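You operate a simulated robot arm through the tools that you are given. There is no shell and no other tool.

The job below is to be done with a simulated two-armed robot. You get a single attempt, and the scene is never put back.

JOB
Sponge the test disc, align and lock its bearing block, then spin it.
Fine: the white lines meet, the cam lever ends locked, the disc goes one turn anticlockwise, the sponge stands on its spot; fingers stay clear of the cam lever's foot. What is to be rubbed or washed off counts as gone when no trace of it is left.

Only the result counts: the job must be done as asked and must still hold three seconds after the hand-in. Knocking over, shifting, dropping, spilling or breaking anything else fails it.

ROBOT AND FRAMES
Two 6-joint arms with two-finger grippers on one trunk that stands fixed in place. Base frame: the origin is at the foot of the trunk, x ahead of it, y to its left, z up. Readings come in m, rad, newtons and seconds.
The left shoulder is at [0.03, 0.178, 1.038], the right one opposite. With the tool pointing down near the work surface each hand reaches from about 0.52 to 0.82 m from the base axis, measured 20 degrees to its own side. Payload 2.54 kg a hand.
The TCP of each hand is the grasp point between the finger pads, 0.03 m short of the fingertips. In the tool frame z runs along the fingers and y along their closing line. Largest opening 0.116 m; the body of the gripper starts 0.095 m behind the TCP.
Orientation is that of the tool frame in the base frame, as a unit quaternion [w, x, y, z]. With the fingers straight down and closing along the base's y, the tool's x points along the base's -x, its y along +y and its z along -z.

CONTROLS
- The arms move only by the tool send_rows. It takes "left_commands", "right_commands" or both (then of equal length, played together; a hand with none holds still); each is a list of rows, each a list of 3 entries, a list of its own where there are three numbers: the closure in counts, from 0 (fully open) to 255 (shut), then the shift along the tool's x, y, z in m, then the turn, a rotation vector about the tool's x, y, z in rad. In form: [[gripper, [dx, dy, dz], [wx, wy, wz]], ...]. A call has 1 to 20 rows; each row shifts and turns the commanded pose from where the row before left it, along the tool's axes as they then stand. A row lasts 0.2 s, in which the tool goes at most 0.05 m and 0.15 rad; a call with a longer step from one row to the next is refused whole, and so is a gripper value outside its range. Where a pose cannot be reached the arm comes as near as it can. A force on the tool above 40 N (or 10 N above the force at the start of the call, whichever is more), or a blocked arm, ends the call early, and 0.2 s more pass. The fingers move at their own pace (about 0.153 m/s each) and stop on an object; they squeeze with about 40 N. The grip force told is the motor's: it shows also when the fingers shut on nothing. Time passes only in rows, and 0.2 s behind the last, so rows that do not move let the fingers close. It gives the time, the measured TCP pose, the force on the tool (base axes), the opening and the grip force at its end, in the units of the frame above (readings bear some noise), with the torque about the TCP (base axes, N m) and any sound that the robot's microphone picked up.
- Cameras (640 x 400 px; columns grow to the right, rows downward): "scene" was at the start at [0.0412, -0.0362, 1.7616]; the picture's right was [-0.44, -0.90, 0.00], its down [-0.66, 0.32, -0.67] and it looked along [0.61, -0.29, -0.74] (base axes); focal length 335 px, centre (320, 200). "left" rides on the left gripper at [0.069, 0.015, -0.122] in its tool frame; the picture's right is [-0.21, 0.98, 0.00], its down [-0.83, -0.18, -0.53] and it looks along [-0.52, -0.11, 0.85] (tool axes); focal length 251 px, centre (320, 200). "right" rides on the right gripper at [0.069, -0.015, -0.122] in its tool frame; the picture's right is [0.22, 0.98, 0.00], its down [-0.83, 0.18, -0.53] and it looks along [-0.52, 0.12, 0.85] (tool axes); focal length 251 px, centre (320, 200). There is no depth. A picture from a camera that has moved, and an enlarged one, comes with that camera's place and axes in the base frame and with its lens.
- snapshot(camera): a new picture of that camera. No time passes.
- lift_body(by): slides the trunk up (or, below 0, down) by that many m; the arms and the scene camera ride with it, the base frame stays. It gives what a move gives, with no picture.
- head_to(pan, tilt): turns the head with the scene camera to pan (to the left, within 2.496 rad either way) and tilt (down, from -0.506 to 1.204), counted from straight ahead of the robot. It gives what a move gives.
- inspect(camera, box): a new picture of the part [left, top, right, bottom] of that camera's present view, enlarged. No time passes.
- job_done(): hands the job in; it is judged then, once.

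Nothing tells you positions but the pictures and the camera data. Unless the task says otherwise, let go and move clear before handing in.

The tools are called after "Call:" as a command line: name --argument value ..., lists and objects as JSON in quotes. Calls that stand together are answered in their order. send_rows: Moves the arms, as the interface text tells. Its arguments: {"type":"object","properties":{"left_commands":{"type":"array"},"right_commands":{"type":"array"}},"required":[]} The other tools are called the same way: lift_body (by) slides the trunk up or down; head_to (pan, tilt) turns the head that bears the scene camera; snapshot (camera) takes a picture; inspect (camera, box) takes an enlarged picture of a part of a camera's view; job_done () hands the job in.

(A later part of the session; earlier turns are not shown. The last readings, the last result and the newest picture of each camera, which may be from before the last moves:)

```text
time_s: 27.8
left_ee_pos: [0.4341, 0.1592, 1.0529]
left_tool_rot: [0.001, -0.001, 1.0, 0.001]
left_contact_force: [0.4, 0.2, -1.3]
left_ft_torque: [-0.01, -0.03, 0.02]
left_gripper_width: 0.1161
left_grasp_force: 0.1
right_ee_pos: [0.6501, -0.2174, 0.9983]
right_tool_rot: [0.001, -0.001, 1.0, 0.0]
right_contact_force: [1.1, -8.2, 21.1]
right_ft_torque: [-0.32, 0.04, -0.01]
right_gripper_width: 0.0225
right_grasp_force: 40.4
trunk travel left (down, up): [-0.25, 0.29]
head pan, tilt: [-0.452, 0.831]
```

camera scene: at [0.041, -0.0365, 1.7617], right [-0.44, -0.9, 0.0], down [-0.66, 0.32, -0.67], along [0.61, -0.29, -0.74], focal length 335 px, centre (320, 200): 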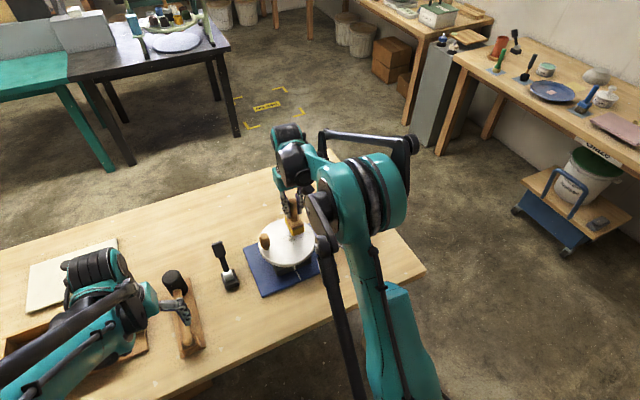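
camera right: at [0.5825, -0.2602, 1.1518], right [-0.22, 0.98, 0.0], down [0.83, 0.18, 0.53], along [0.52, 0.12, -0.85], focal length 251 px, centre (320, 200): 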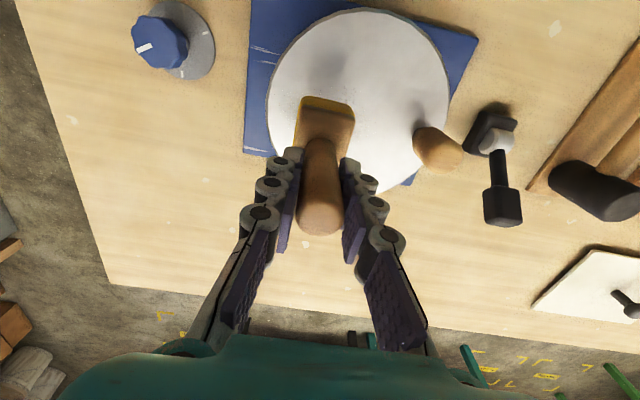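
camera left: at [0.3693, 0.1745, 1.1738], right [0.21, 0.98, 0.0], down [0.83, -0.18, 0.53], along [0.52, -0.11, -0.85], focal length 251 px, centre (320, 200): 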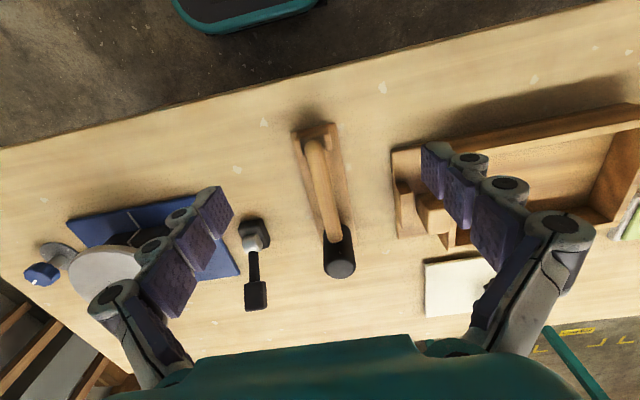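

Call:
send_rows --right_commands '[[255, [0, 0, -0.02], [0, 0, 0]], [255, [0, 0, -0.03], [0, 0, 0]], [255, [0, -0.04, -0.01], [0, 0, 0]], [255, [0, -0.04, 0], [0, 0, 0]], [255, [0, -0.04, 0], [0, 0, 0]], [255, [0, -0.04, 0], [0, 0, 0]]]'

Call:
inspect --camera "scene" --box '[240, 200, 340, 300]'

Call:
snapshot --camera "right"

```text
time_s: 29.2
left_ee_pos: [0.4371, 0.1582, 1.0524]
left_tool_rot: [0.0, -0.001, 1.0, 0.001]
left_contact_force: [0.1, -0.7, -0.3]
left_ft_torque: [0.05, -0.03, -0.03]
left_gripper_width: 0.116
left_grasp_force: 0.1
right_ee_pos: [0.6515, -0.374, 1.0594]
right_tool_rot: [0.0, -0.001, 1.0, 0.001]
right_contact_force: [-0.8, -0.2, -0.5]
right_ft_torque: [0.02, -0.02, 0.01]
right_gripper_width: 0.0223
right_grasp_force: 40.6
trunk travel left (down, up): [-0.25, 0.29]
head pan, tilt: [-0.452, 0.831]
```

```text
4.00 times, centred on (290, 250) of scene
camera zoom: at [0.0412, -0.0377, 1.7616], right [-0.44, -0.9, 0.0], down [-0.66, 0.32, -0.67], along [0.61, -0.29, -0.74], focal length 1341 px, centre (440, 0)
```

zoom: 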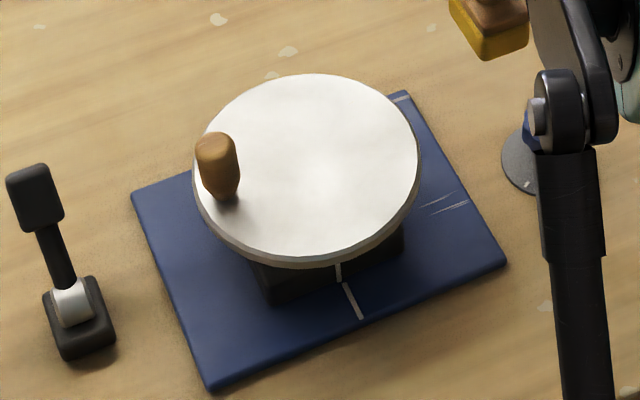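

```text
taken
camera right: at [0.5829, -0.3903, 1.18], right [-0.22, 0.98, 0.0], down [0.83, 0.18, 0.53], along [0.52, 0.12, -0.85], focal length 251 px, centre (320, 200)
```

right: 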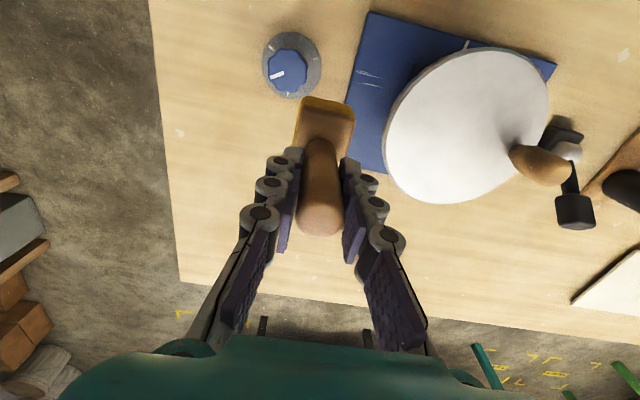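

Call:
inspect --camera "scene" --box '[280, 210, 325, 245]'

Call:
inspect --camera "scene" --box '[250, 210, 350, 275]'

Call:
inspect --camera "right" --box '[370, 40, 570, 210]'

```text
11.43 times, centred on (302, 228) of scene
camera zoom: at [0.0412, -0.0377, 1.7616], right [-0.44, -0.9, 0.0], down [-0.66, 0.32, -0.67], along [0.61, -0.29, -0.74], focal length 3832 px, centre (520, -114)
```

zoom: 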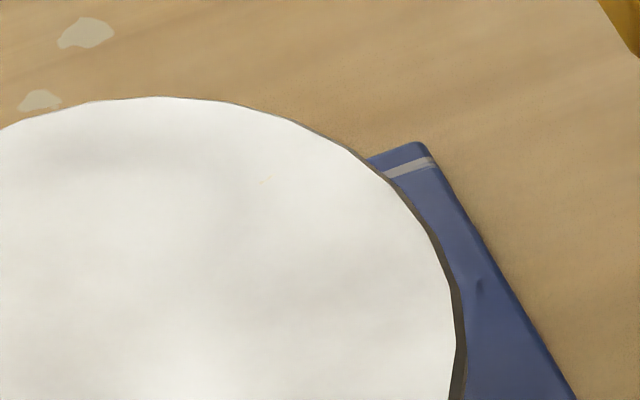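

```text
6.15 times, centred on (300, 242) of scene
camera zoom: at [0.0412, -0.0377, 1.7616], right [-0.44, -0.9, 0.0], down [-0.66, 0.32, -0.67], along [0.61, -0.29, -0.74], focal length 2063 px, centre (443, -62)
```

zoom: 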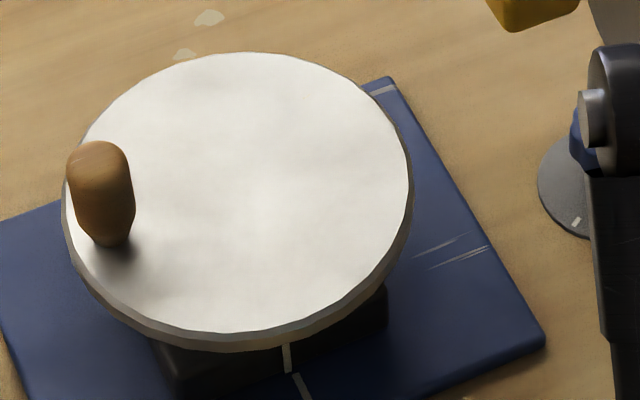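

```text
2.35 times, centred on (470, 125) of right
camera zoom: at [0.5829, -0.3903, 1.18], right [-0.22, 0.98, 0.0], down [0.83, 0.18, 0.53], along [0.52, 0.12, -0.85], focal length 592 px, centre (-33, 376)
```

zoom: 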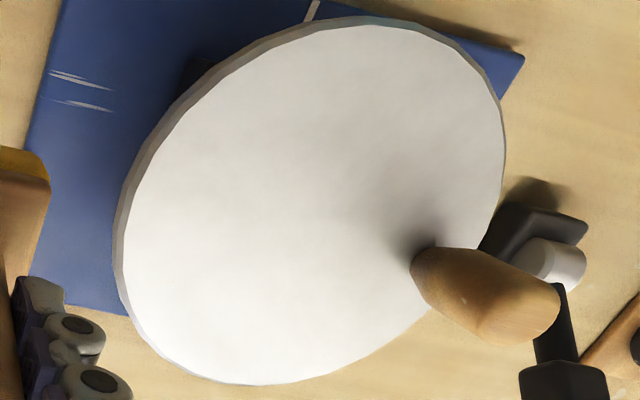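

The smudge looks gone; I check two close-ups for any faint leftover before putting the sponge back.

Call:
inspect --camera "right" --box '[380, 120, 460, 180]'

Call:
inspect --camera "right" --box '[400, 60, 480, 120]'

Call:
inspect --camera "scene" --box '[285, 215, 310, 235]'

Call:
inspect --camera "right" --box '[440, 90, 520, 150]'

```text
6.67 times, centred on (420, 150) of right
camera zoom: at [0.5829, -0.3903, 1.18], right [-0.22, 0.98, 0.0], down [0.83, 0.18, 0.53], along [0.52, 0.12, -0.85], focal length 1676 px, centre (-347, 533)
```

zoom: 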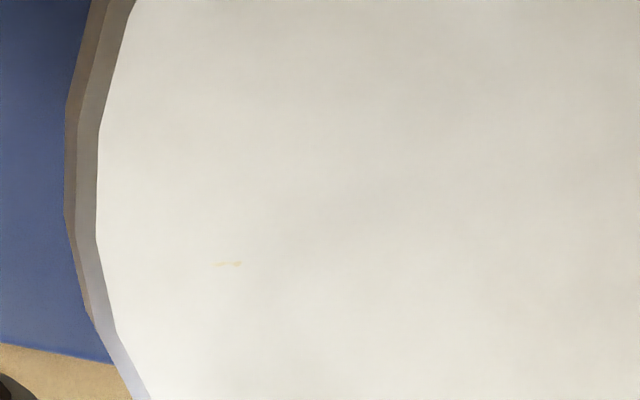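

```text
6.67 times, centred on (440, 90) of right
camera zoom: at [0.5829, -0.3903, 1.18], right [-0.22, 0.98, 0.0], down [0.83, 0.18, 0.53], along [0.52, 0.12, -0.85], focal length 1676 px, centre (-480, 933)
```

zoom: 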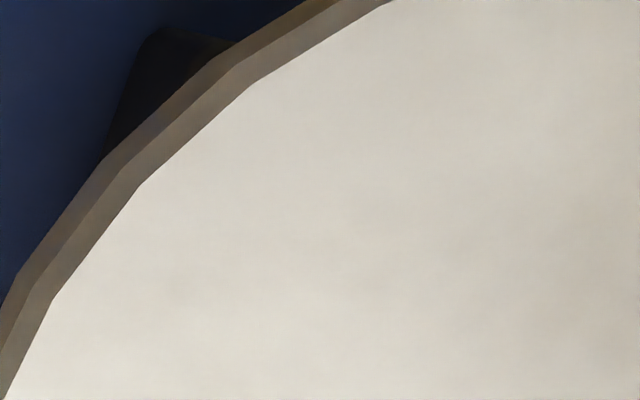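

```text
16.00 times, centred on (298, 225) of scene
camera zoom: at [0.0412, -0.0377, 1.7616], right [-0.44, -0.9, 0.0], down [-0.66, 0.32, -0.67], along [0.61, -0.29, -0.74], focal length 5364 px, centre (680, -200)
```

zoom: 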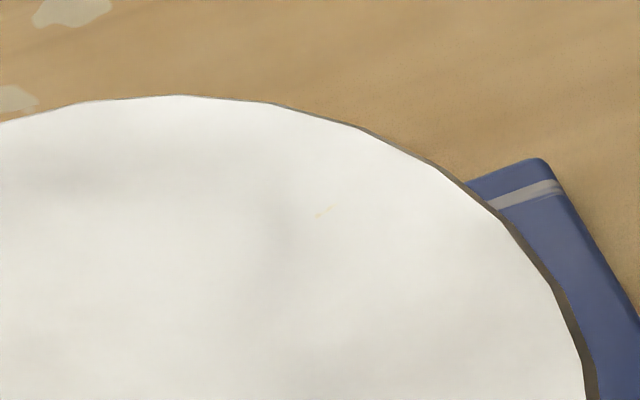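

```text
6.67 times, centred on (480, 120) of right
camera zoom: at [0.5829, -0.3903, 1.18], right [-0.22, 0.98, 0.0], down [0.83, 0.18, 0.53], along [0.52, 0.12, -0.85], focal length 1676 px, centre (-747, 733)
```

zoom: 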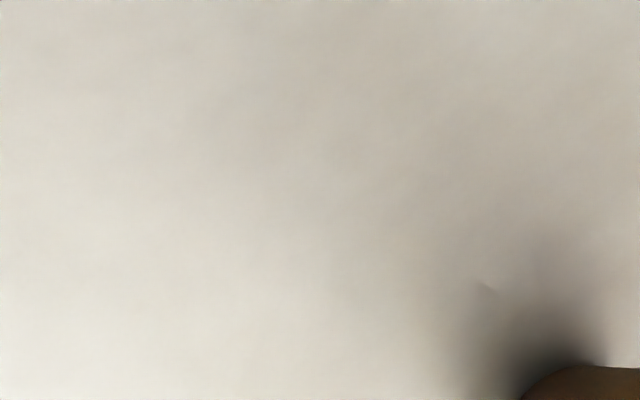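

A tiny yellowish speck remains near (0.686, -0.262), just outside my strokes. I go back with the sponge and rub there along the radial direction.

Call:
send_rows --right_commands '[[255, [-0.011, 0.028, 0], [0, 0, 0]], [255, [-0.011, 0.028, 0], [0, 0, 0]], [255, [-0.011, 0.028, 0], [0, 0, 0]], [255, [0, 0.028, 0], [0, 0, 0]], [255, [0, 0, 0.03], [0, 0, 0]], [255, [0, 0, 0.02], [0, 0, 0]], [255, [0, 0, 0.0075], [0, 0, 0]], [255, [0, 0, 0.002], [0, 0, 0]], [255, [0, 0, 0], [0, 0, 0]]]'

```text
time_s: 31.2
left_ee_pos: [0.4364, 0.16, 1.0521]
left_tool_rot: [-0.001, 0.0, 1.0, 0.0]
left_contact_force: [0.0, -0.4, 0.2]
left_ft_torque: [0.02, -0.02, 0.0]
left_gripper_width: 0.1159
left_grasp_force: 0.1
right_ee_pos: [0.6843, -0.2631, 0.9985]
right_tool_rot: [0.0, 0.0, 1.0, 0.0]
right_contact_force: [0.1, 0.1, 4.6]
right_ft_torque: [0.04, -0.2, 0.02]
right_gripper_width: 0.0226
right_grasp_force: 40.2
trunk travel left (down, up): [-0.25, 0.29]
head pan, tilt: [-0.452, 0.831]
```

Call:
send_rows --right_commands '[[255, [0.0033, 0.0037, 0.0006], [0, 0, 0]], [255, [0.0065, 0.0075, 0], [0, 0, 0]], [255, [0.0065, 0.0075, 0], [0, 0, 0]], [255, [-0.0065, -0.0075, 0], [0, 0, 0]], [255, [-0.0065, -0.0075, 0], [0, 0, 0]], [255, [-0.0065, -0.0075, 0], [0, 0, 0]], [255, [0.0065, 0.0075, 0], [0, 0, 0]], [255, [0.0065, 0.0075, 0], [0, 0, 0]], [255, [0.0065, 0.0075, 0], [0, 0, 0]], [255, [-0.0065, -0.0075, 0], [0, 0, 0]], [255, [-0.0065, -0.0075, 0], [0, 0, 0]], [255, [-0.0065, -0.0075, 0], [0, 0, 0]]]'

Call:
send_rows --right_commands '[[255, [0, 0, -0.02], [0, 0, 0]], [255, [0, 0, -0.03], [0, 0, 0]], [255, [0.01, -0.035, -0.01], [0, 0, 0]], [255, [0.01, -0.035, 0], [0, 0, 0]], [255, [0.01, -0.035, 0], [0, 0, 0]]]'

Call:
inspect --camera "scene" --box '[240, 200, 340, 300]'

Call:
inspect --camera "scene" --box '[285, 215, 310, 235]'

Call:
snapshot --camera "right"

```text
time_s: 33.8
left_ee_pos: [0.4358, 0.1607, 1.0533]
left_tool_rot: [0.0, 0.0, 1.0, 0.0]
left_contact_force: [0.2, 0.4, 0.2]
left_ft_torque: [0.01, -0.01, 0.01]
left_gripper_width: 0.1159
left_grasp_force: 0.0
right_ee_pos: [0.6879, -0.2667, 0.9991]
right_tool_rot: [-0.001, -0.001, 1.0, 0.001]
right_contact_force: [-1.9, 1.5, 6.0]
right_ft_torque: [0.1, 0.26, -0.02]
right_gripper_width: 0.0224
right_grasp_force: 40.4
trunk travel left (down, up): [-0.25, 0.29]
head pan, tilt: [-0.452, 0.831]
```

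```text
time_s: 35.0
left_ee_pos: [0.436, 0.1585, 1.0519]
left_tool_rot: [0.0, -0.001, 1.0, 0.001]
left_contact_force: [0.1, -0.1, 0.7]
left_ft_torque: [-0.01, -0.02, 0.0]
left_gripper_width: 0.1157
left_grasp_force: 0.0
right_ee_pos: [0.6584, -0.3724, 1.0566]
right_tool_rot: [0.0, -0.001, 1.0, 0.001]
right_contact_force: [-0.5, -0.2, -1.1]
right_ft_torque: [0.06, 0.03, 0.03]
right_gripper_width: 0.0225
right_grasp_force: 40.0
trunk travel left (down, up): [-0.25, 0.29]
head pan, tilt: [-0.452, 0.831]
```

```text
4.00 times, centred on (290, 250) of scene
camera zoom: at [0.041, -0.0381, 1.7616], right [-0.44, -0.9, 0.0], down [-0.66, 0.32, -0.67], along [0.61, -0.29, -0.74], focal length 1341 px, centre (440, 0)
```

zoom: 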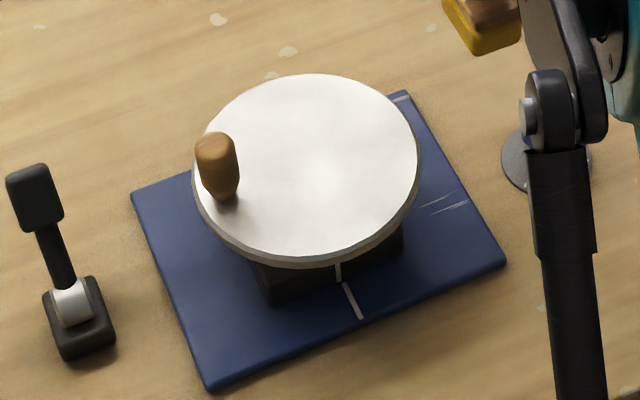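

```text
16.00 times, centred on (298, 225) of scene
camera zoom: at [0.041, -0.0381, 1.7616], right [-0.44, -0.9, 0.0], down [-0.66, 0.32, -0.67], along [0.61, -0.29, -0.74], focal length 5364 px, centre (680, -200)
```

zoom: 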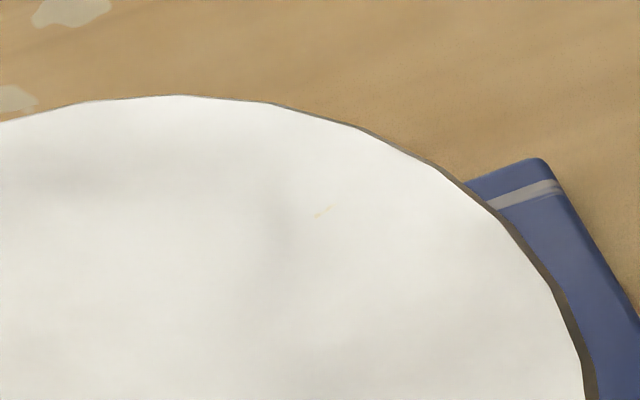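

```text
taken
camera right: at [0.5907, -0.3883, 1.1782], right [-0.22, 0.98, 0.0], down [0.83, 0.18, 0.53], along [0.52, 0.12, -0.85], focal length 251 px, centre (320, 200)
```

right: 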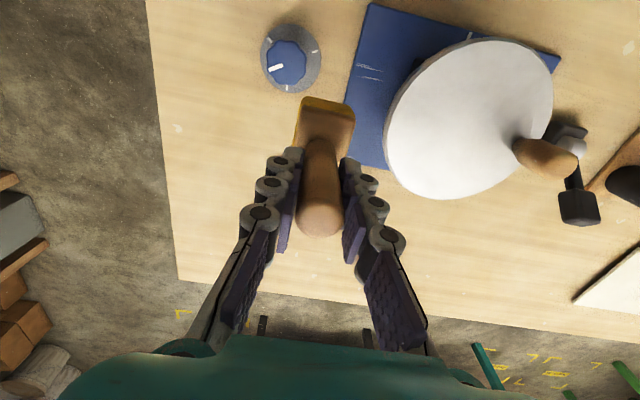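

The speck hasn't changed at all under the sponge, so it is part of the disc's surface, and the grey smudge itself is gone. Now I take the sponge back over its spot at (0.480, -0.540) and lower it.

Call:
send_rows --right_commands '[[255, [0.0297, -0.028, 0], [0, 0, 0]], [255, [0.0297, -0.028, 0], [0, 0, 0]], [255, [0.0297, -0.028, 0], [0, 0, 0]], [255, [0.0297, -0.028, 0], [0, 0, 0]], [255, [0.0297, -0.028, 0], [0, 0, 0]], [255, [0.0297, -0.028, 0], [0, 0, 0]], [255, [0, 0, 0.04], [0, 0, 0]], [255, [0, 0, 0.04], [0, 0, 0]], [255, [0, 0, 0.04], [0, 0, 0]], [255, [0, 0, 0.03], [0, 0, 0]], [255, [0, 0, 0.008], [0, 0, 0]], [255, [0, 0, 0], [0, 0, 0]]]'

Call:
snapshot --camera "right"

```text
time_s: 37.6
left_ee_pos: [0.4371, 0.1599, 1.052]
left_tool_rot: [0.0, -0.001, 1.0, 0.0]
left_contact_force: [1.1, 0.5, 0.0]
left_ft_torque: [0.02, -0.04, 0.0]
left_gripper_width: 0.1159
left_grasp_force: 0.0
right_ee_pos: [0.4806, -0.5391, 0.8987]
right_tool_rot: [0.0, 0.0, 1.0, 0.0]
right_contact_force: [0.3, -0.6, -1.1]
right_ft_torque: [0.03, -0.01, 0.02]
right_gripper_width: 0.0227
right_grasp_force: 39.8
trunk travel left (down, up): [-0.25, 0.29]
head pan, tilt: [-0.452, 0.831]
```

```text
taken
camera right: at [0.412, -0.5558, 1.0201], right [-0.22, 0.98, 0.0], down [0.83, 0.18, 0.53], along [0.52, 0.12, -0.85], focal length 251 px, centre (320, 200)
```

right: 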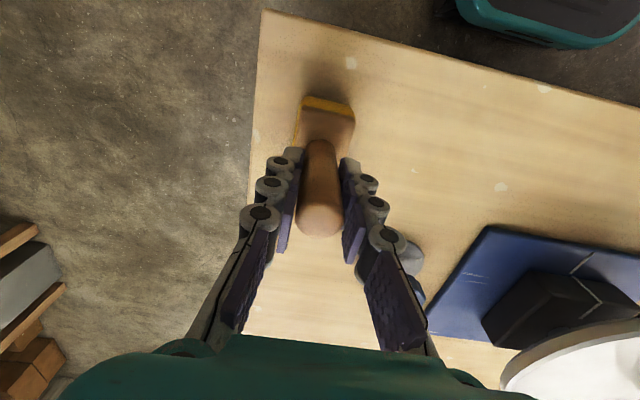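

Call:
send_rows --right_commands '[[255, [0, 0, 0.002], [0, 0, 0]], [255, [0, 0, 0.0015], [0, 0, 0]], [255, [0, 0, 0], [0, 0, 0]]]'

```text
time_s: 38.4
left_ee_pos: [0.4376, 0.1607, 1.0526]
left_tool_rot: [0.0, 0.0, 1.0, 0.001]
left_contact_force: [-1.2, -0.4, 0.5]
left_ft_torque: [0.02, -0.01, -0.01]
left_gripper_width: 0.1159
left_grasp_force: 0.0
right_ee_pos: [0.4809, -0.5384, 0.8972]
right_tool_rot: [0.0, -0.001, 1.0, 0.0]
right_contact_force: [0.3, 0.2, -1.7]
right_ft_torque: [0.0, -0.02, -0.02]
right_gripper_width: 0.0226
right_grasp_force: 39.8
trunk travel left (down, up): [-0.25, 0.29]
head pan, tilt: [-0.452, 0.831]
```

Call:
send_rows --right_commands '[[255, [0, 0, 0.001], [0, 0, 0]], [255, [0, 0, 0], [0, 0, 0]]]'

```text
time_s: 39.0
left_ee_pos: [0.4361, 0.16, 1.053]
left_tool_rot: [0.0, 0.0, 1.0, 0.0]
left_contact_force: [-0.6, -0.1, 0.3]
left_ft_torque: [0.02, -0.02, -0.01]
left_gripper_width: 0.1158
left_grasp_force: 0.1
right_ee_pos: [0.4812, -0.5394, 0.8966]
right_tool_rot: [0.0, -0.001, 1.0, 0.001]
right_contact_force: [1.5, 0.3, 3.7]
right_ft_torque: [0.04, -0.23, -0.01]
right_gripper_width: 0.0223
right_grasp_force: 40.0
trunk travel left (down, up): [-0.25, 0.29]
head pan, tilt: [-0.452, 0.831]
```

The sponge stands on the table again. I open the fingers and rise straight up.

Call:
send_rows --right_commands '[[200, [0, 0, 0], [0, 0, 0]], [120, [0, 0, 0], [0, 0, 0]], [0, [0, 0, 0], [0, 0, 0]], [0, [0, 0, 0], [0, 0, 0]], [0, [0, 0, 0], [0, 0, 0]], [0, [0, 0, -0.02], [0, 0, 0]], [0, [0, 0, -0.04], [0, 0, 0]], [0, [0, 0, -0.04], [0, 0, 0]], [0, [0, 0, -0.04], [0, 0, 0]]]'

Call:
snapshot --camera "right"

Call:
inspect --camera "left" --box '[0, 120, 300, 330]'

```text
time_s: 41.0
left_ee_pos: [0.4368, 0.1598, 1.0523]
left_tool_rot: [0.0, 0.0, 1.0, 0.0]
left_contact_force: [-0.1, 0.9, -0.2]
left_ft_torque: [0.0, -0.01, -0.01]
left_gripper_width: 0.1162
left_grasp_force: 0.0
right_ee_pos: [0.4791, -0.5387, 1.0375]
right_tool_rot: [0.001, 0.0, 1.0, 0.0]
right_contact_force: [0.4, 0.5, -0.4]
right_ft_torque: [-0.02, -0.03, -0.03]
right_gripper_width: 0.1161
right_grasp_force: 0.1
trunk travel left (down, up): [-0.25, 0.29]
head pan, tilt: [-0.452, 0.831]
```

```text
taken
camera right: at [0.4104, -0.5556, 1.1585], right [-0.22, 0.98, 0.0], down [0.83, 0.18, 0.53], along [0.52, 0.11, -0.85], focal length 251 px, centre (320, 200)
```

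right: 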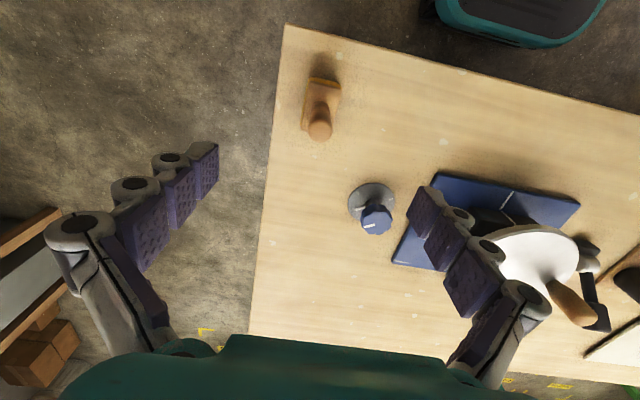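

```text
1.90 times, centred on (150, 225) of left
camera zoom: at [0.3682, 0.1755, 1.1741], right [0.21, 0.98, 0.0], down [0.83, -0.18, 0.53], along [0.52, -0.11, -0.85], focal length 479 px, centre (644, 152)
```

zoom: 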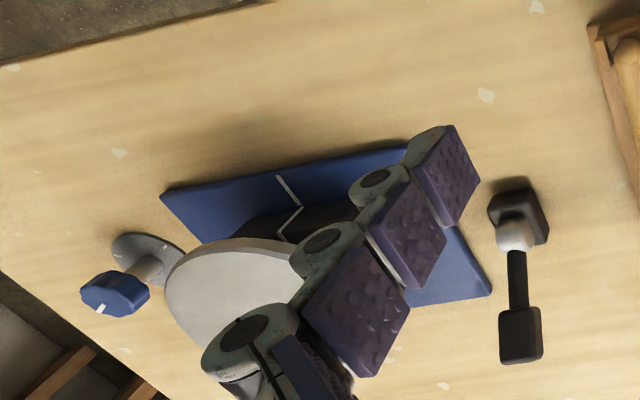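

The sponge stands where it was before. I bring the left camera in front of the plate again to measure the white lines.

Call:
send_rows --left_commands '[[0, [0, -0.045, 0], [0, 0, 0]], [0, [0, -0.045, 0], [0, 0, 0]], [0, [0, -0.045, 0], [0, 0, 0]], [0, [0, -0.045, 0.02], [0, 0, 0]], [0, [0, -0.045, 0.02], [0, 0, 0]], [0, [0, -0.04, 0.03], [0, 0, 0]], [0, [0, -0.04, 0.03], [0, 0, 0]], [0, [0, -0.03, 0.02], [0, 0, 0]], [0, [0, 0, 0], [0, 0, 0]]]'

Call:
snapshot --camera "left"

Call:
inspect --camera "left" --box '[270, 180, 370, 270]'

```text
time_s: 43.0
left_ee_pos: [0.4375, -0.1763, 0.9313]
left_tool_rot: [-0.001, 0.0, 1.0, 0.0]
left_contact_force: [-0.7, 0.5, -0.2]
left_ft_torque: [0.0, -0.03, 0.0]
left_gripper_width: 0.116
left_grasp_force: 0.0
right_ee_pos: [0.4806, -0.5409, 1.0373]
right_tool_rot: [0.0, -0.002, 1.0, 0.0]
right_contact_force: [0.8, -0.3, 0.7]
right_ft_torque: [0.0, 0.0, 0.01]
right_gripper_width: 0.116
right_grasp_force: 0.1
trunk travel left (down, up): [-0.25, 0.29]
head pan, tilt: [-0.452, 0.831]
```

```text
taken
camera left: at [0.3699, -0.1599, 1.0532], right [0.21, 0.98, 0.0], down [0.83, -0.18, 0.53], along [0.52, -0.11, -0.85], focal length 251 px, centre (320, 200)
```

left: 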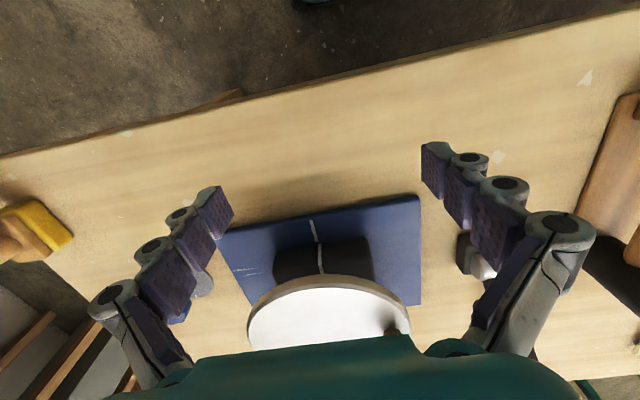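

```text
4.44 times, centred on (320, 225) of left
camera zoom: at [0.3699, -0.1599, 1.0532], right [0.21, 0.98, 0.0], down [0.83, -0.18, 0.53], along [0.52, -0.11, -0.85], focal length 1118 px, centre (320, 89)
```

zoom: 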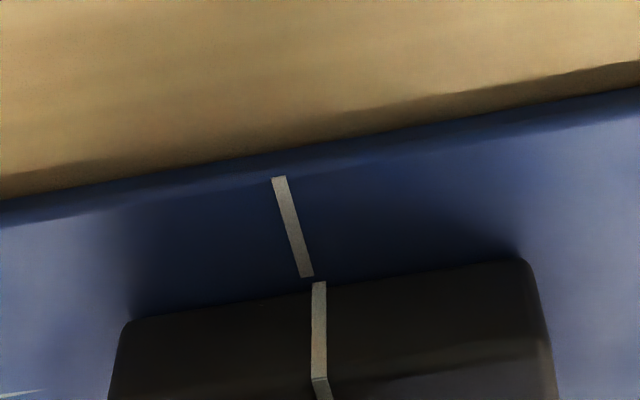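

The block line is still about 3 mm to the left (+y) of the plate line, with no twist. I'll push the disc rim radially toward -y with closed left fingers at (0.641, -0.12), well away from the lever's foot, while the right hand watches from the front.

Call:
send_rows --left_commands '[[0, [0, 0, -0.04], [0, 0, 0]], [0, [0, 0, -0.04], [0, 0, 0]], [0, [0, 0, -0.04], [0, 0, 0]], [128, [-0.0407, 0.0162, 0], [0, 0, 0]], [255, [-0.0407, 0.0162, 0], [0, 0, 0]], [255, [-0.0407, 0.0162, 0], [0, 0, 0]], [255, [-0.0407, 0.0162, 0], [0, 0, 0]], [255, [-0.0407, 0.0162, 0], [0, 0, 0]], [255, [0, 0, 0], [0, 0, 0.15]], [255, [0, 0, 0], [0, 0, 0.15]], [255, [0, 0, 0], [0, 0, 0.15]], [255, [0, 0, 0], [0, 0, 0.15]], [255, [0, 0, 0], [0, 0, 0.15]], [255, [0, 0, 0], [0, 0, 0.15]], [255, [0, 0, 0], [0, 0, 0.15]], [255, [0, 0, 0], [0, 0, 0.15]], [255, [0, 0, 0], [0, 0, 0.15]], [255, [0, 0, 0], [0, 0, 0.15]], [255, [0, 0, 0], [0, 0, 0.07]], [255, [0, 0, 0], [0, 0, 0]]]' --right_commands '[[0, [0, 0, 0], [0, 0, 0]], [0, [0, 0, 0], [0, 0, 0]], [0, [0, 0, 0], [0, 0, 0]], [0, [0, 0, 0], [0, 0, 0]], [0, [0, 0, 0], [0, 0, 0]], [0, [0, 0, 0], [0, 0, 0]], [0, [0, 0, 0], [0, 0, 0]], [0, [0, 0, 0], [0, 0, 0]], [0, [0.007, 0.04, 0.0057], [0, 0, 0]], [0, [0.007, 0.04, 0.0057], [0, 0, 0]], [0, [0.007, 0.04, 0.0057], [0, 0, 0]], [0, [0.007, 0.04, 0.0057], [0, 0, 0]], [0, [0.007, 0.04, 0.0057], [0, 0, 0]], [0, [0.007, 0.04, 0.0057], [0, 0, 0]], [0, [0.007, 0.04, 0.0057], [0, 0, 0]], [0, [0, 0, 0.03], [0, 0, 0]], [0, [0, 0, 0.03], [0, 0, 0]], [0, [0, 0, 0], [0, 0, 0]], [0, [0, 0, 0], [0, 0, 0]], [0, [0, 0, 0], [0, 0, 0]]]'

Call:
snapshot --camera "right"

Call:
snapshot --camera "left"

Call:
snapshot --camera "scene"

```text
time_s: 47.2
left_ee_pos: [0.6408, -0.0957, 1.0524]
left_tool_rot: [0.0, 0.707, 0.708, 0.001]
left_contact_force: [0.3, 1.0, -0.2]
left_ft_torque: [0.01, 0.02, 0.02]
left_gripper_width: 0.0
left_grasp_force: 28.6
right_ee_pos: [0.4333, -0.2618, 0.937]
right_tool_rot: [0.0, 0.0, 1.0, -0.001]
right_contact_force: [-0.2, 0.3, -0.7]
right_ft_torque: [0.01, 0.02, -0.01]
right_gripper_width: 0.1161
right_grasp_force: 0.0
trunk travel left (down, up): [-0.25, 0.29]
head pan, tilt: [-0.452, 0.831]
```

```text
taken
camera right: at [0.3632, -0.2775, 1.0583], right [-0.22, 0.98, 0.0], down [0.83, 0.18, 0.53], along [0.52, 0.11, -0.85], focal length 251 px, centre (320, 200)
```

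right: 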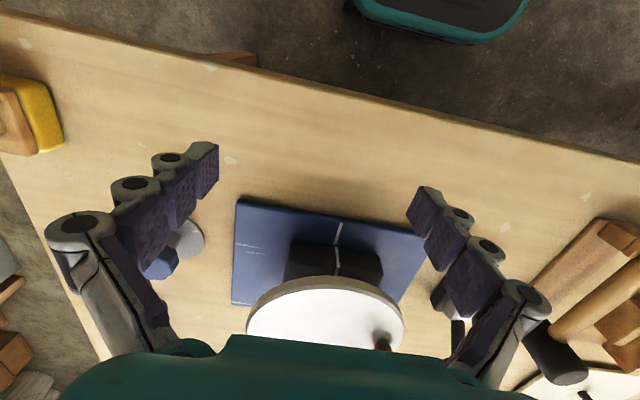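

```text
taken
camera left: at [0.6577, -0.0253, 1.1736], right [0.98, -0.21, 0.0], down [-0.18, -0.83, 0.53], along [-0.11, -0.52, -0.85], focal length 251 px, centre (320, 200)
```

left: 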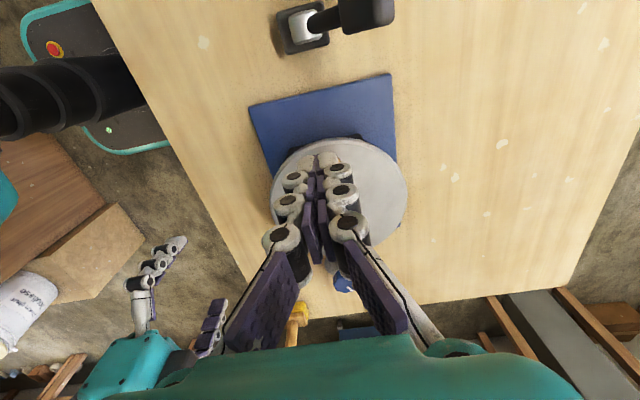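

```text
taken
camera scene: at [0.0411, -0.0361, 1.7617], right [-0.44, -0.9, 0.0], down [-0.66, 0.32, -0.67], along [0.61, -0.29, -0.74], focal length 335 px, centre (320, 200)
```

scene: 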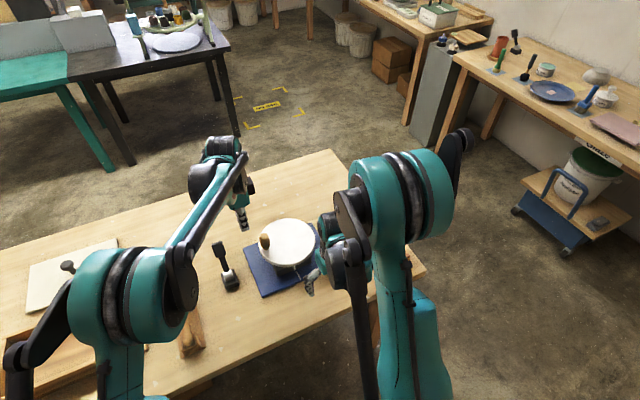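

Call:
inspect --camera "right" --box '[290, 200, 390, 290]'

Call:
send_rows --left_commands '[[255, [0, 0, 0.04], [0, 0, 0]], [255, [0, 0, 0.04], [0, 0, 0]], [255, [0, 0, 0.04], [0, 0, 0]], [255, [0, 0, 0.03], [0, 0, 0]], [255, [0, 0, 0.018], [0, 0, 0]], [255, [0, 0, 0], [0, 0, 0]]]'

Call:
inspect --camera "scene" --box '[200, 190, 340, 300]'

Call:
snapshot --camera "left"

```text
4.44 times, centred on (340, 245) of right
camera zoom: at [0.3632, -0.2775, 1.0583], right [-0.22, 0.98, 0.0], down [0.83, 0.18, 0.53], along [0.52, 0.11, -0.85], focal length 1118 px, centre (231, 0)
```

zoom: 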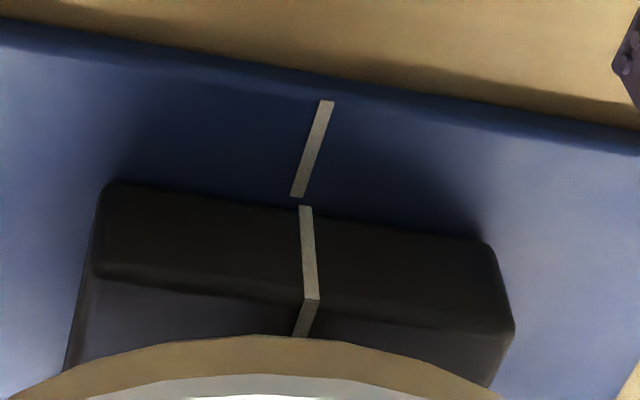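

```text
time_s: 48.6
left_ee_pos: [0.6393, -0.0943, 0.8848]
left_tool_rot: [0.0, 0.707, 0.708, 0.0]
left_contact_force: [-0.7, -0.1, 0.8]
left_ft_torque: [0.01, -0.03, -0.03]
left_gripper_width: 0.0
left_grasp_force: 28.7
right_ee_pos: [0.4336, -0.2626, 0.9371]
right_tool_rot: [-0.001, 0.001, 1.0, 0.001]
right_contact_force: [-0.1, 0.1, -0.4]
right_ft_torque: [-0.01, 0.0, 0.0]
right_gripper_width: 0.1161
right_grasp_force: 0.0
trunk travel left (down, up): [-0.25, 0.29]
head pan, tilt: [-0.452, 0.831]
```

```text
3.64 times, centred on (270, 245) of scene
camera zoom: at [0.0411, -0.0362, 1.7617], right [-0.44, -0.9, 0.0], down [-0.66, 0.32, -0.67], along [0.61, -0.29, -0.74], focal length 1219 px, centre (502, 36)
```

zoom: 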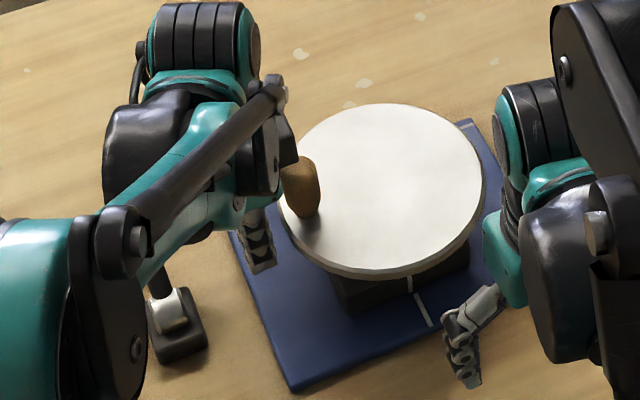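

```text
taken
camera left: at [0.6561, -0.0257, 1.0059], right [0.98, -0.21, 0.0], down [-0.18, -0.83, 0.53], along [-0.11, -0.52, -0.85], focal length 251 px, centre (320, 200)
```

left: 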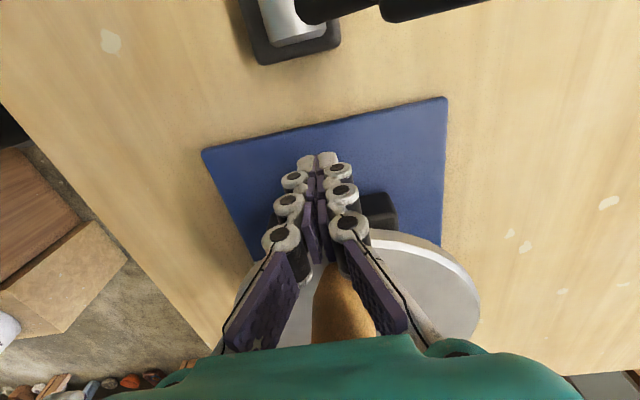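

Call:
send_rows --left_commands '[[255, [-0.006, 0, 0], [0, 0, 0]], [255, [-0.004, 0, 0], [0, 0, 0]], [255, [-0.002, 0, 0], [0, 0, 0]], [255, [0, 0, 0], [0, 0, 0]]]'

Call:
inspect --camera "right" --box '[290, 200, 390, 290]'

Call:
snapshot --camera "right"

```text
time_s: 49.6
left_ee_pos: [0.6403, -0.1074, 0.8829]
left_tool_rot: [0.0, 0.707, 0.708, 0.0]
left_contact_force: [-0.3, 0.1, 0.1]
left_ft_torque: [0.02, -0.02, 0.0]
left_gripper_width: 0.0
left_grasp_force: 28.1
right_ee_pos: [0.4324, -0.2614, 0.9367]
right_tool_rot: [-0.001, 0.0, 1.0, 0.0]
right_contact_force: [-0.4, 0.1, 0.8]
right_ft_torque: [0.02, -0.02, 0.02]
right_gripper_width: 0.1159
right_grasp_force: 0.1
trunk travel left (down, up): [-0.25, 0.29]
head pan, tilt: [-0.452, 0.831]
```

```text
4.44 times, centred on (340, 245) of right
camera zoom: at [0.3634, -0.2776, 1.0583], right [-0.22, 0.98, 0.0], down [0.83, 0.18, 0.53], along [0.52, 0.12, -0.85], focal length 1118 px, centre (231, 0)
```

zoom: 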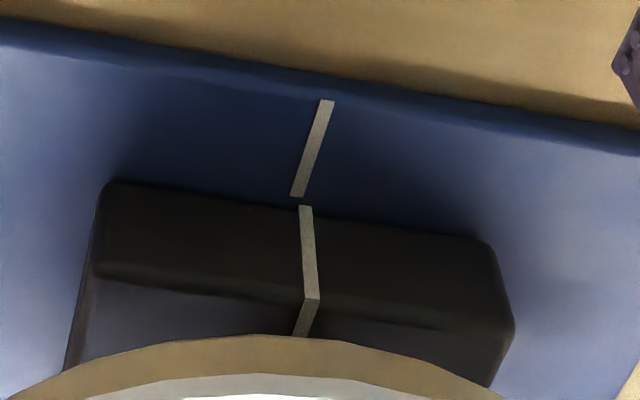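

```text
taken
camera right: at [0.3634, -0.2776, 1.0583], right [-0.22, 0.98, 0.0], down [0.83, 0.18, 0.53], along [0.52, 0.12, -0.85], focal length 251 px, centre (320, 200)
```

right: 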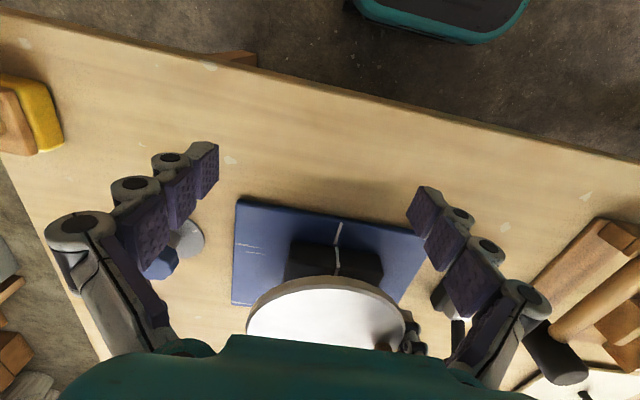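

Fingers are now beside the rim with no contact yet. I advance in 1 mm steps.

Call:
send_rows --left_commands '[[255, [-0.001, 0, 0], [0, 0, 0]], [255, [-0.001, 0, 0], [0, 0, 0]], [255, [-0.001, 0, 0], [0, 0, 0]], [255, [0, 0, 0], [0, 0, 0]]]'

Call:
inspect --camera "right" --box '[290, 200, 390, 290]'

```text
time_s: 50.6
left_ee_pos: [0.6403, -0.109, 0.8832]
left_tool_rot: [0.0, 0.706, 0.708, 0.001]
left_contact_force: [-0.1, 7.8, -0.5]
left_ft_torque: [-0.08, 0.08, -0.03]
left_gripper_width: 0.0059
left_grasp_force: 29.0
right_ee_pos: [0.4319, -0.2603, 0.9376]
right_tool_rot: [0.001, 0.0, 1.0, -0.001]
right_contact_force: [0.0, -0.5, -1.0]
right_ft_torque: [-0.01, -0.04, 0.02]
right_gripper_width: 0.1159
right_grasp_force: 0.0
trunk travel left (down, up): [-0.25, 0.29]
head pan, tilt: [-0.452, 0.831]
```

```text
4.44 times, centred on (340, 245) of right
camera zoom: at [0.3636, -0.2766, 1.0585], right [-0.22, 0.98, 0.0], down [0.83, 0.18, 0.53], along [0.52, 0.11, -0.85], focal length 1118 px, centre (231, 0)
```

zoom: 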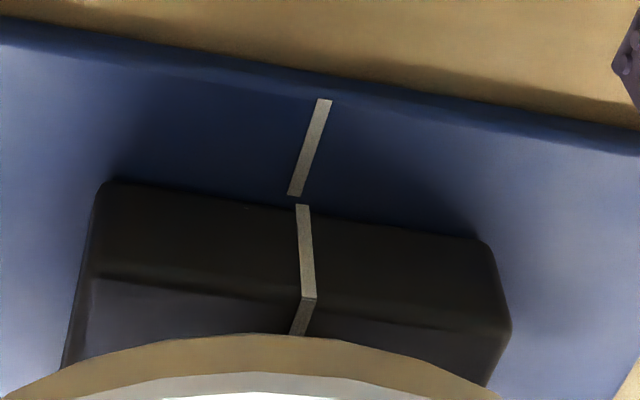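

Call:
send_rows --left_commands '[[255, [-0.001, 0, 0], [0, 0, 0]], [255, [-0.001, 0, 0], [0, 0, 0]], [255, [0, 0, 0], [0, 0, 0]]]'

Call:
inspect --camera "right" --box '[290, 200, 390, 290]'

Call:
snapshot --camera "left"

Call:
inspect --camera "scene" --box '[230, 200, 340, 290]'

```text
time_s: 51.4
left_ee_pos: [0.6406, -0.1086, 0.8828]
left_tool_rot: [0.0, 0.706, 0.708, 0.0]
left_contact_force: [-0.4, 23.9, -1.0]
left_ft_torque: [-0.08, 0.1, -0.02]
left_gripper_width: 0.0061
left_grasp_force: 28.7
right_ee_pos: [0.4322, -0.2579, 0.9373]
right_tool_rot: [0.0, 0.0, 1.0, -0.001]
right_contact_force: [0.3, -0.5, -0.8]
right_ft_torque: [0.01, 0.02, 0.04]
right_gripper_width: 0.116
right_grasp_force: 0.1
trunk travel left (down, up): [-0.25, 0.29]
head pan, tilt: [-0.452, 0.831]
```

```text
4.44 times, centred on (340, 245) of right
camera zoom: at [0.3638, -0.2751, 1.0588], right [-0.22, 0.98, 0.0], down [0.83, 0.18, 0.53], along [0.52, 0.11, -0.85], focal length 1118 px, centre (231, 0)
```

zoom: 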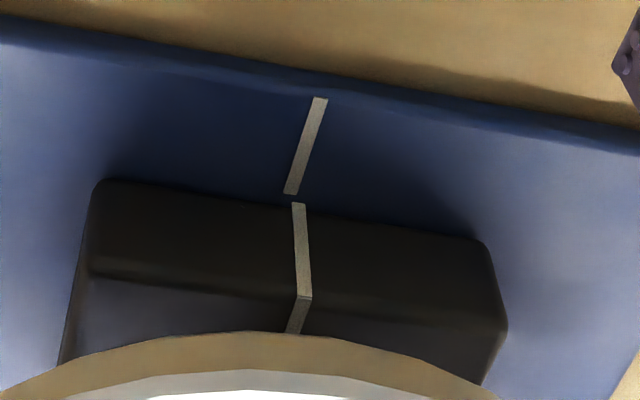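

```text
taken
camera left: at [0.6575, -0.0394, 1.0053], right [0.98, -0.21, 0.0], down [-0.18, -0.83, 0.53], along [-0.11, -0.52, -0.85], focal length 251 px, centre (320, 200)
```

left: 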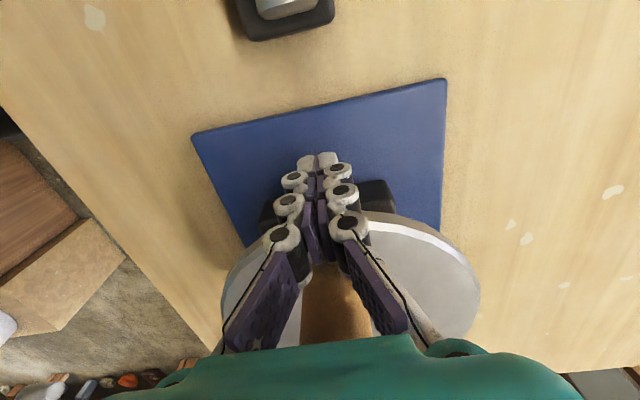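

```text
4.44 times, centred on (285, 245) of scene
camera zoom: at [0.0416, -0.0325, 1.7617], right [-0.44, -0.9, 0.0], down [-0.66, 0.32, -0.67], along [0.61, -0.3, -0.74], focal length 1490 px, centre (476, 0)
```

zoom: 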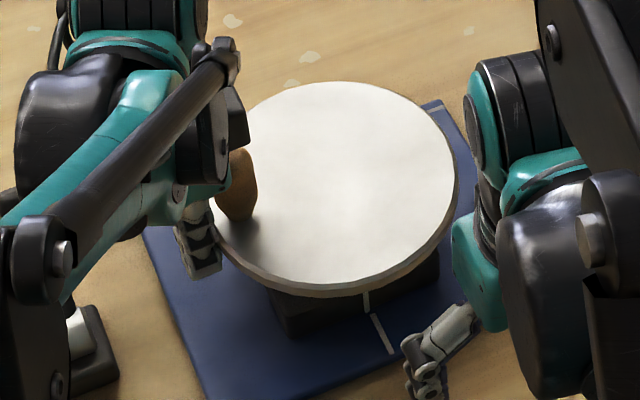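

The block hasn't moved yet at 24 N. I increase the push gently in half-millimetre steps.

Call:
send_rows --left_commands '[[255, [-0.0005, 0, 0], [0, 0, 0]], [255, [-0.0005, 0, 0], [0, 0, 0]], [255, [0, 0, 0], [0, 0, 0]]]'

Call:
inspect --camera "right" --box '[290, 200, 390, 290]'

```text
time_s: 52.2
left_ee_pos: [0.6415, -0.1087, 0.8827]
left_tool_rot: [0.0, 0.706, 0.709, 0.001]
left_contact_force: [-0.8, 32.4, -2.0]
left_ft_torque: [-0.23, 0.35, -0.01]
left_gripper_width: 0.0059
left_grasp_force: 28.4
right_ee_pos: [0.433, -0.259, 0.937]
right_tool_rot: [0.0, -0.001, 1.0, -0.002]
right_contact_force: [-0.5, 0.5, 0.0]
right_ft_torque: [0.02, 0.03, 0.03]
right_gripper_width: 0.116
right_grasp_force: 0.0
trunk travel left (down, up): [-0.25, 0.29]
head pan, tilt: [-0.452, 0.831]
```

```text
4.44 times, centred on (340, 245) of right
camera zoom: at [0.3637, -0.2745, 1.059], right [-0.22, 0.98, 0.0], down [0.83, 0.18, 0.53], along [0.52, 0.11, -0.85], focal length 1118 px, centre (231, 0)
```

zoom: 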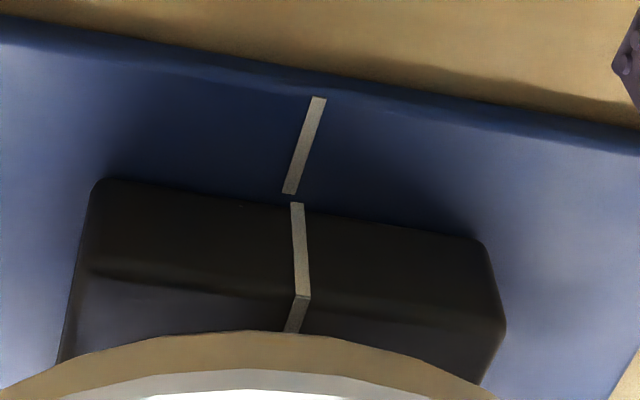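

Call:
send_rows --left_commands '[[255, [-0.0007, 0, 0], [0, 0, 0]], [255, [0, 0, 0], [0, 0, 0]]]'

Call:
inspect --camera "right" --box '[290, 200, 390, 290]'

```text
time_s: 52.8
left_ee_pos: [0.6419, -0.1087, 0.8832]
left_tool_rot: [0.0, 0.705, 0.709, 0.0]
left_contact_force: [-1.0, 36.8, -5.7]
left_ft_torque: [-0.25, 0.43, -0.01]
left_gripper_width: 0.006
left_grasp_force: 28.2
right_ee_pos: [0.433, -0.2592, 0.937]
right_tool_rot: [-0.001, 0.0, 1.0, -0.001]
right_contact_force: [0.8, -0.2, 0.1]
right_ft_torque: [0.0, -0.01, 0.01]
right_gripper_width: 0.116
right_grasp_force: 0.1
trunk travel left (down, up): [-0.25, 0.29]
head pan, tilt: [-0.452, 0.831]
```

```text
4.44 times, centred on (340, 245) of right
camera zoom: at [0.3638, -0.2743, 1.059], right [-0.22, 0.98, 0.0], down [0.83, 0.18, 0.53], along [0.52, 0.11, -0.85], focal length 1118 px, centre (231, 0)
```

zoom: 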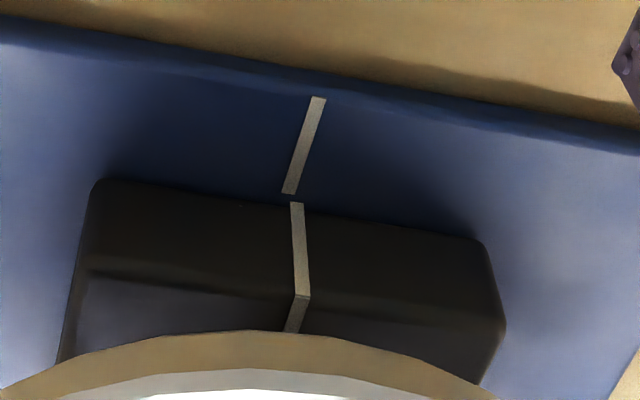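

Even 37 N on the disc doesn't budge the block, so it isn't moved by pushing. The blue knob, in the rig's own colour, is probably the adjuster. I back the left hand off and take the right hand over the knob to study it.

Call:
send_rows --left_commands '[[255, [0.004, 0, 0], [0, 0, 0]], [255, [0.008, 0, 0], [0, 0, 0]], [255, [0.008, 0, 0], [0, 0, 0]], [255, [0, 0, -0.045], [0, 0, 0]], [255, [0, 0, -0.045], [0, 0, 0]], [255, [0, 0, -0.045], [0, 0, 0]], [255, [0, 0, -0.045], [0, 0, 0]], [255, [0, 0, 0], [0, 0, -0.15]], [255, [0, 0, 0], [0, 0, -0.15]], [255, [0, 0, 0], [0, 0, -0.15]], [255, [0, 0, 0], [0, 0, -0.15]], [255, [0, 0, 0], [0, 0, -0.15]], [255, [0, 0, 0], [0, 0, -0.15]], [255, [0, 0, 0], [0, 0, -0.15]], [255, [0, 0, 0], [0, 0, -0.15]], [255, [0, 0, 0], [0, 0, -0.15]], [255, [0, 0, 0], [0, 0, -0.15]], [255, [0, 0, 0], [0, 0, -0.07]]]' --right_commands '[[0, [0, 0, 0], [0, 0, 0]], [0, [0, 0, 0], [0, 0, 0]], [0, [0, 0, 0], [0, 0, 0]], [0, [0, 0, -0.04], [0, 0, 0]], [0, [0, 0, -0.04], [0, 0, 0]], [0, [0, 0, -0.02], [0, 0, 0]], [0, [-0.0282, -0.0275, 0], [0, 0, 0]], [0, [-0.0282, -0.0275, 0], [0, 0, 0]], [0, [-0.0282, -0.0275, 0], [0, 0, 0]], [0, [-0.0282, -0.0275, 0], [0, 0, 0]], [0, [-0.0282, -0.0275, 0], [0, 0, 0]], [0, [-0.0282, -0.0275, 0], [0, 0, 0]], [0, [0, 0, 0], [0, 0, 0]], [0, [0, 0, 0], [0, 0, 0]], [0, [0, 0, 0], [0, 0, 0]], [0, [0, 0, 0], [0, 0, 0]], [0, [0, 0, 0], [0, 0, 0]], [0, [0, 0, 0], [0, 0, 0]]]'

Call:
snapshot --camera "right"

Call:
inspect --camera "scene" --box '[300, 200, 380, 260]'

```text
time_s: 56.6
left_ee_pos: [0.6411, -0.0946, 1.0646]
left_tool_rot: [0.0, -0.003, 1.0, -0.001]
left_contact_force: [-0.9, -0.8, 0.1]
left_ft_torque: [0.0, 0.0, 0.03]
left_gripper_width: 0.0
left_grasp_force: 28.7
right_ee_pos: [0.6021, -0.4258, 1.0368]
right_tool_rot: [0.0, 0.0, 1.0, 0.0]
right_contact_force: [0.1, -0.2, 0.2]
right_ft_torque: [0.04, -0.01, 0.0]
right_gripper_width: 0.116
right_grasp_force: 0.2
trunk travel left (down, up): [-0.25, 0.29]
head pan, tilt: [-0.452, 0.831]
```

```text
taken
camera right: at [0.5329, -0.4427, 1.1576], right [-0.22, 0.98, 0.0], down [0.83, 0.18, 0.53], along [0.52, 0.12, -0.85], focal length 251 px, centre (320, 200)
```

right: 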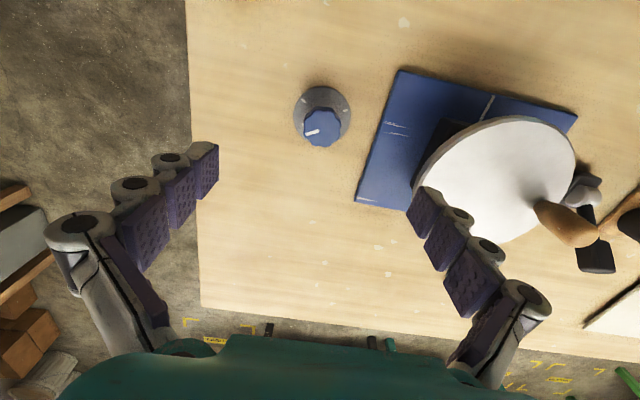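

```text
6.67 times, centred on (340, 230) of scene
camera zoom: at [0.0414, -0.0362, 1.7616], right [-0.44, -0.9, 0.0], down [-0.66, 0.32, -0.67], along [0.61, -0.29, -0.74], focal length 2235 px, centre (187, 0)
```

zoom: 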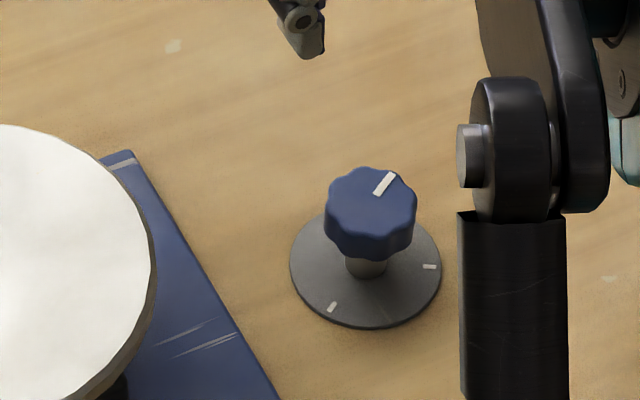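

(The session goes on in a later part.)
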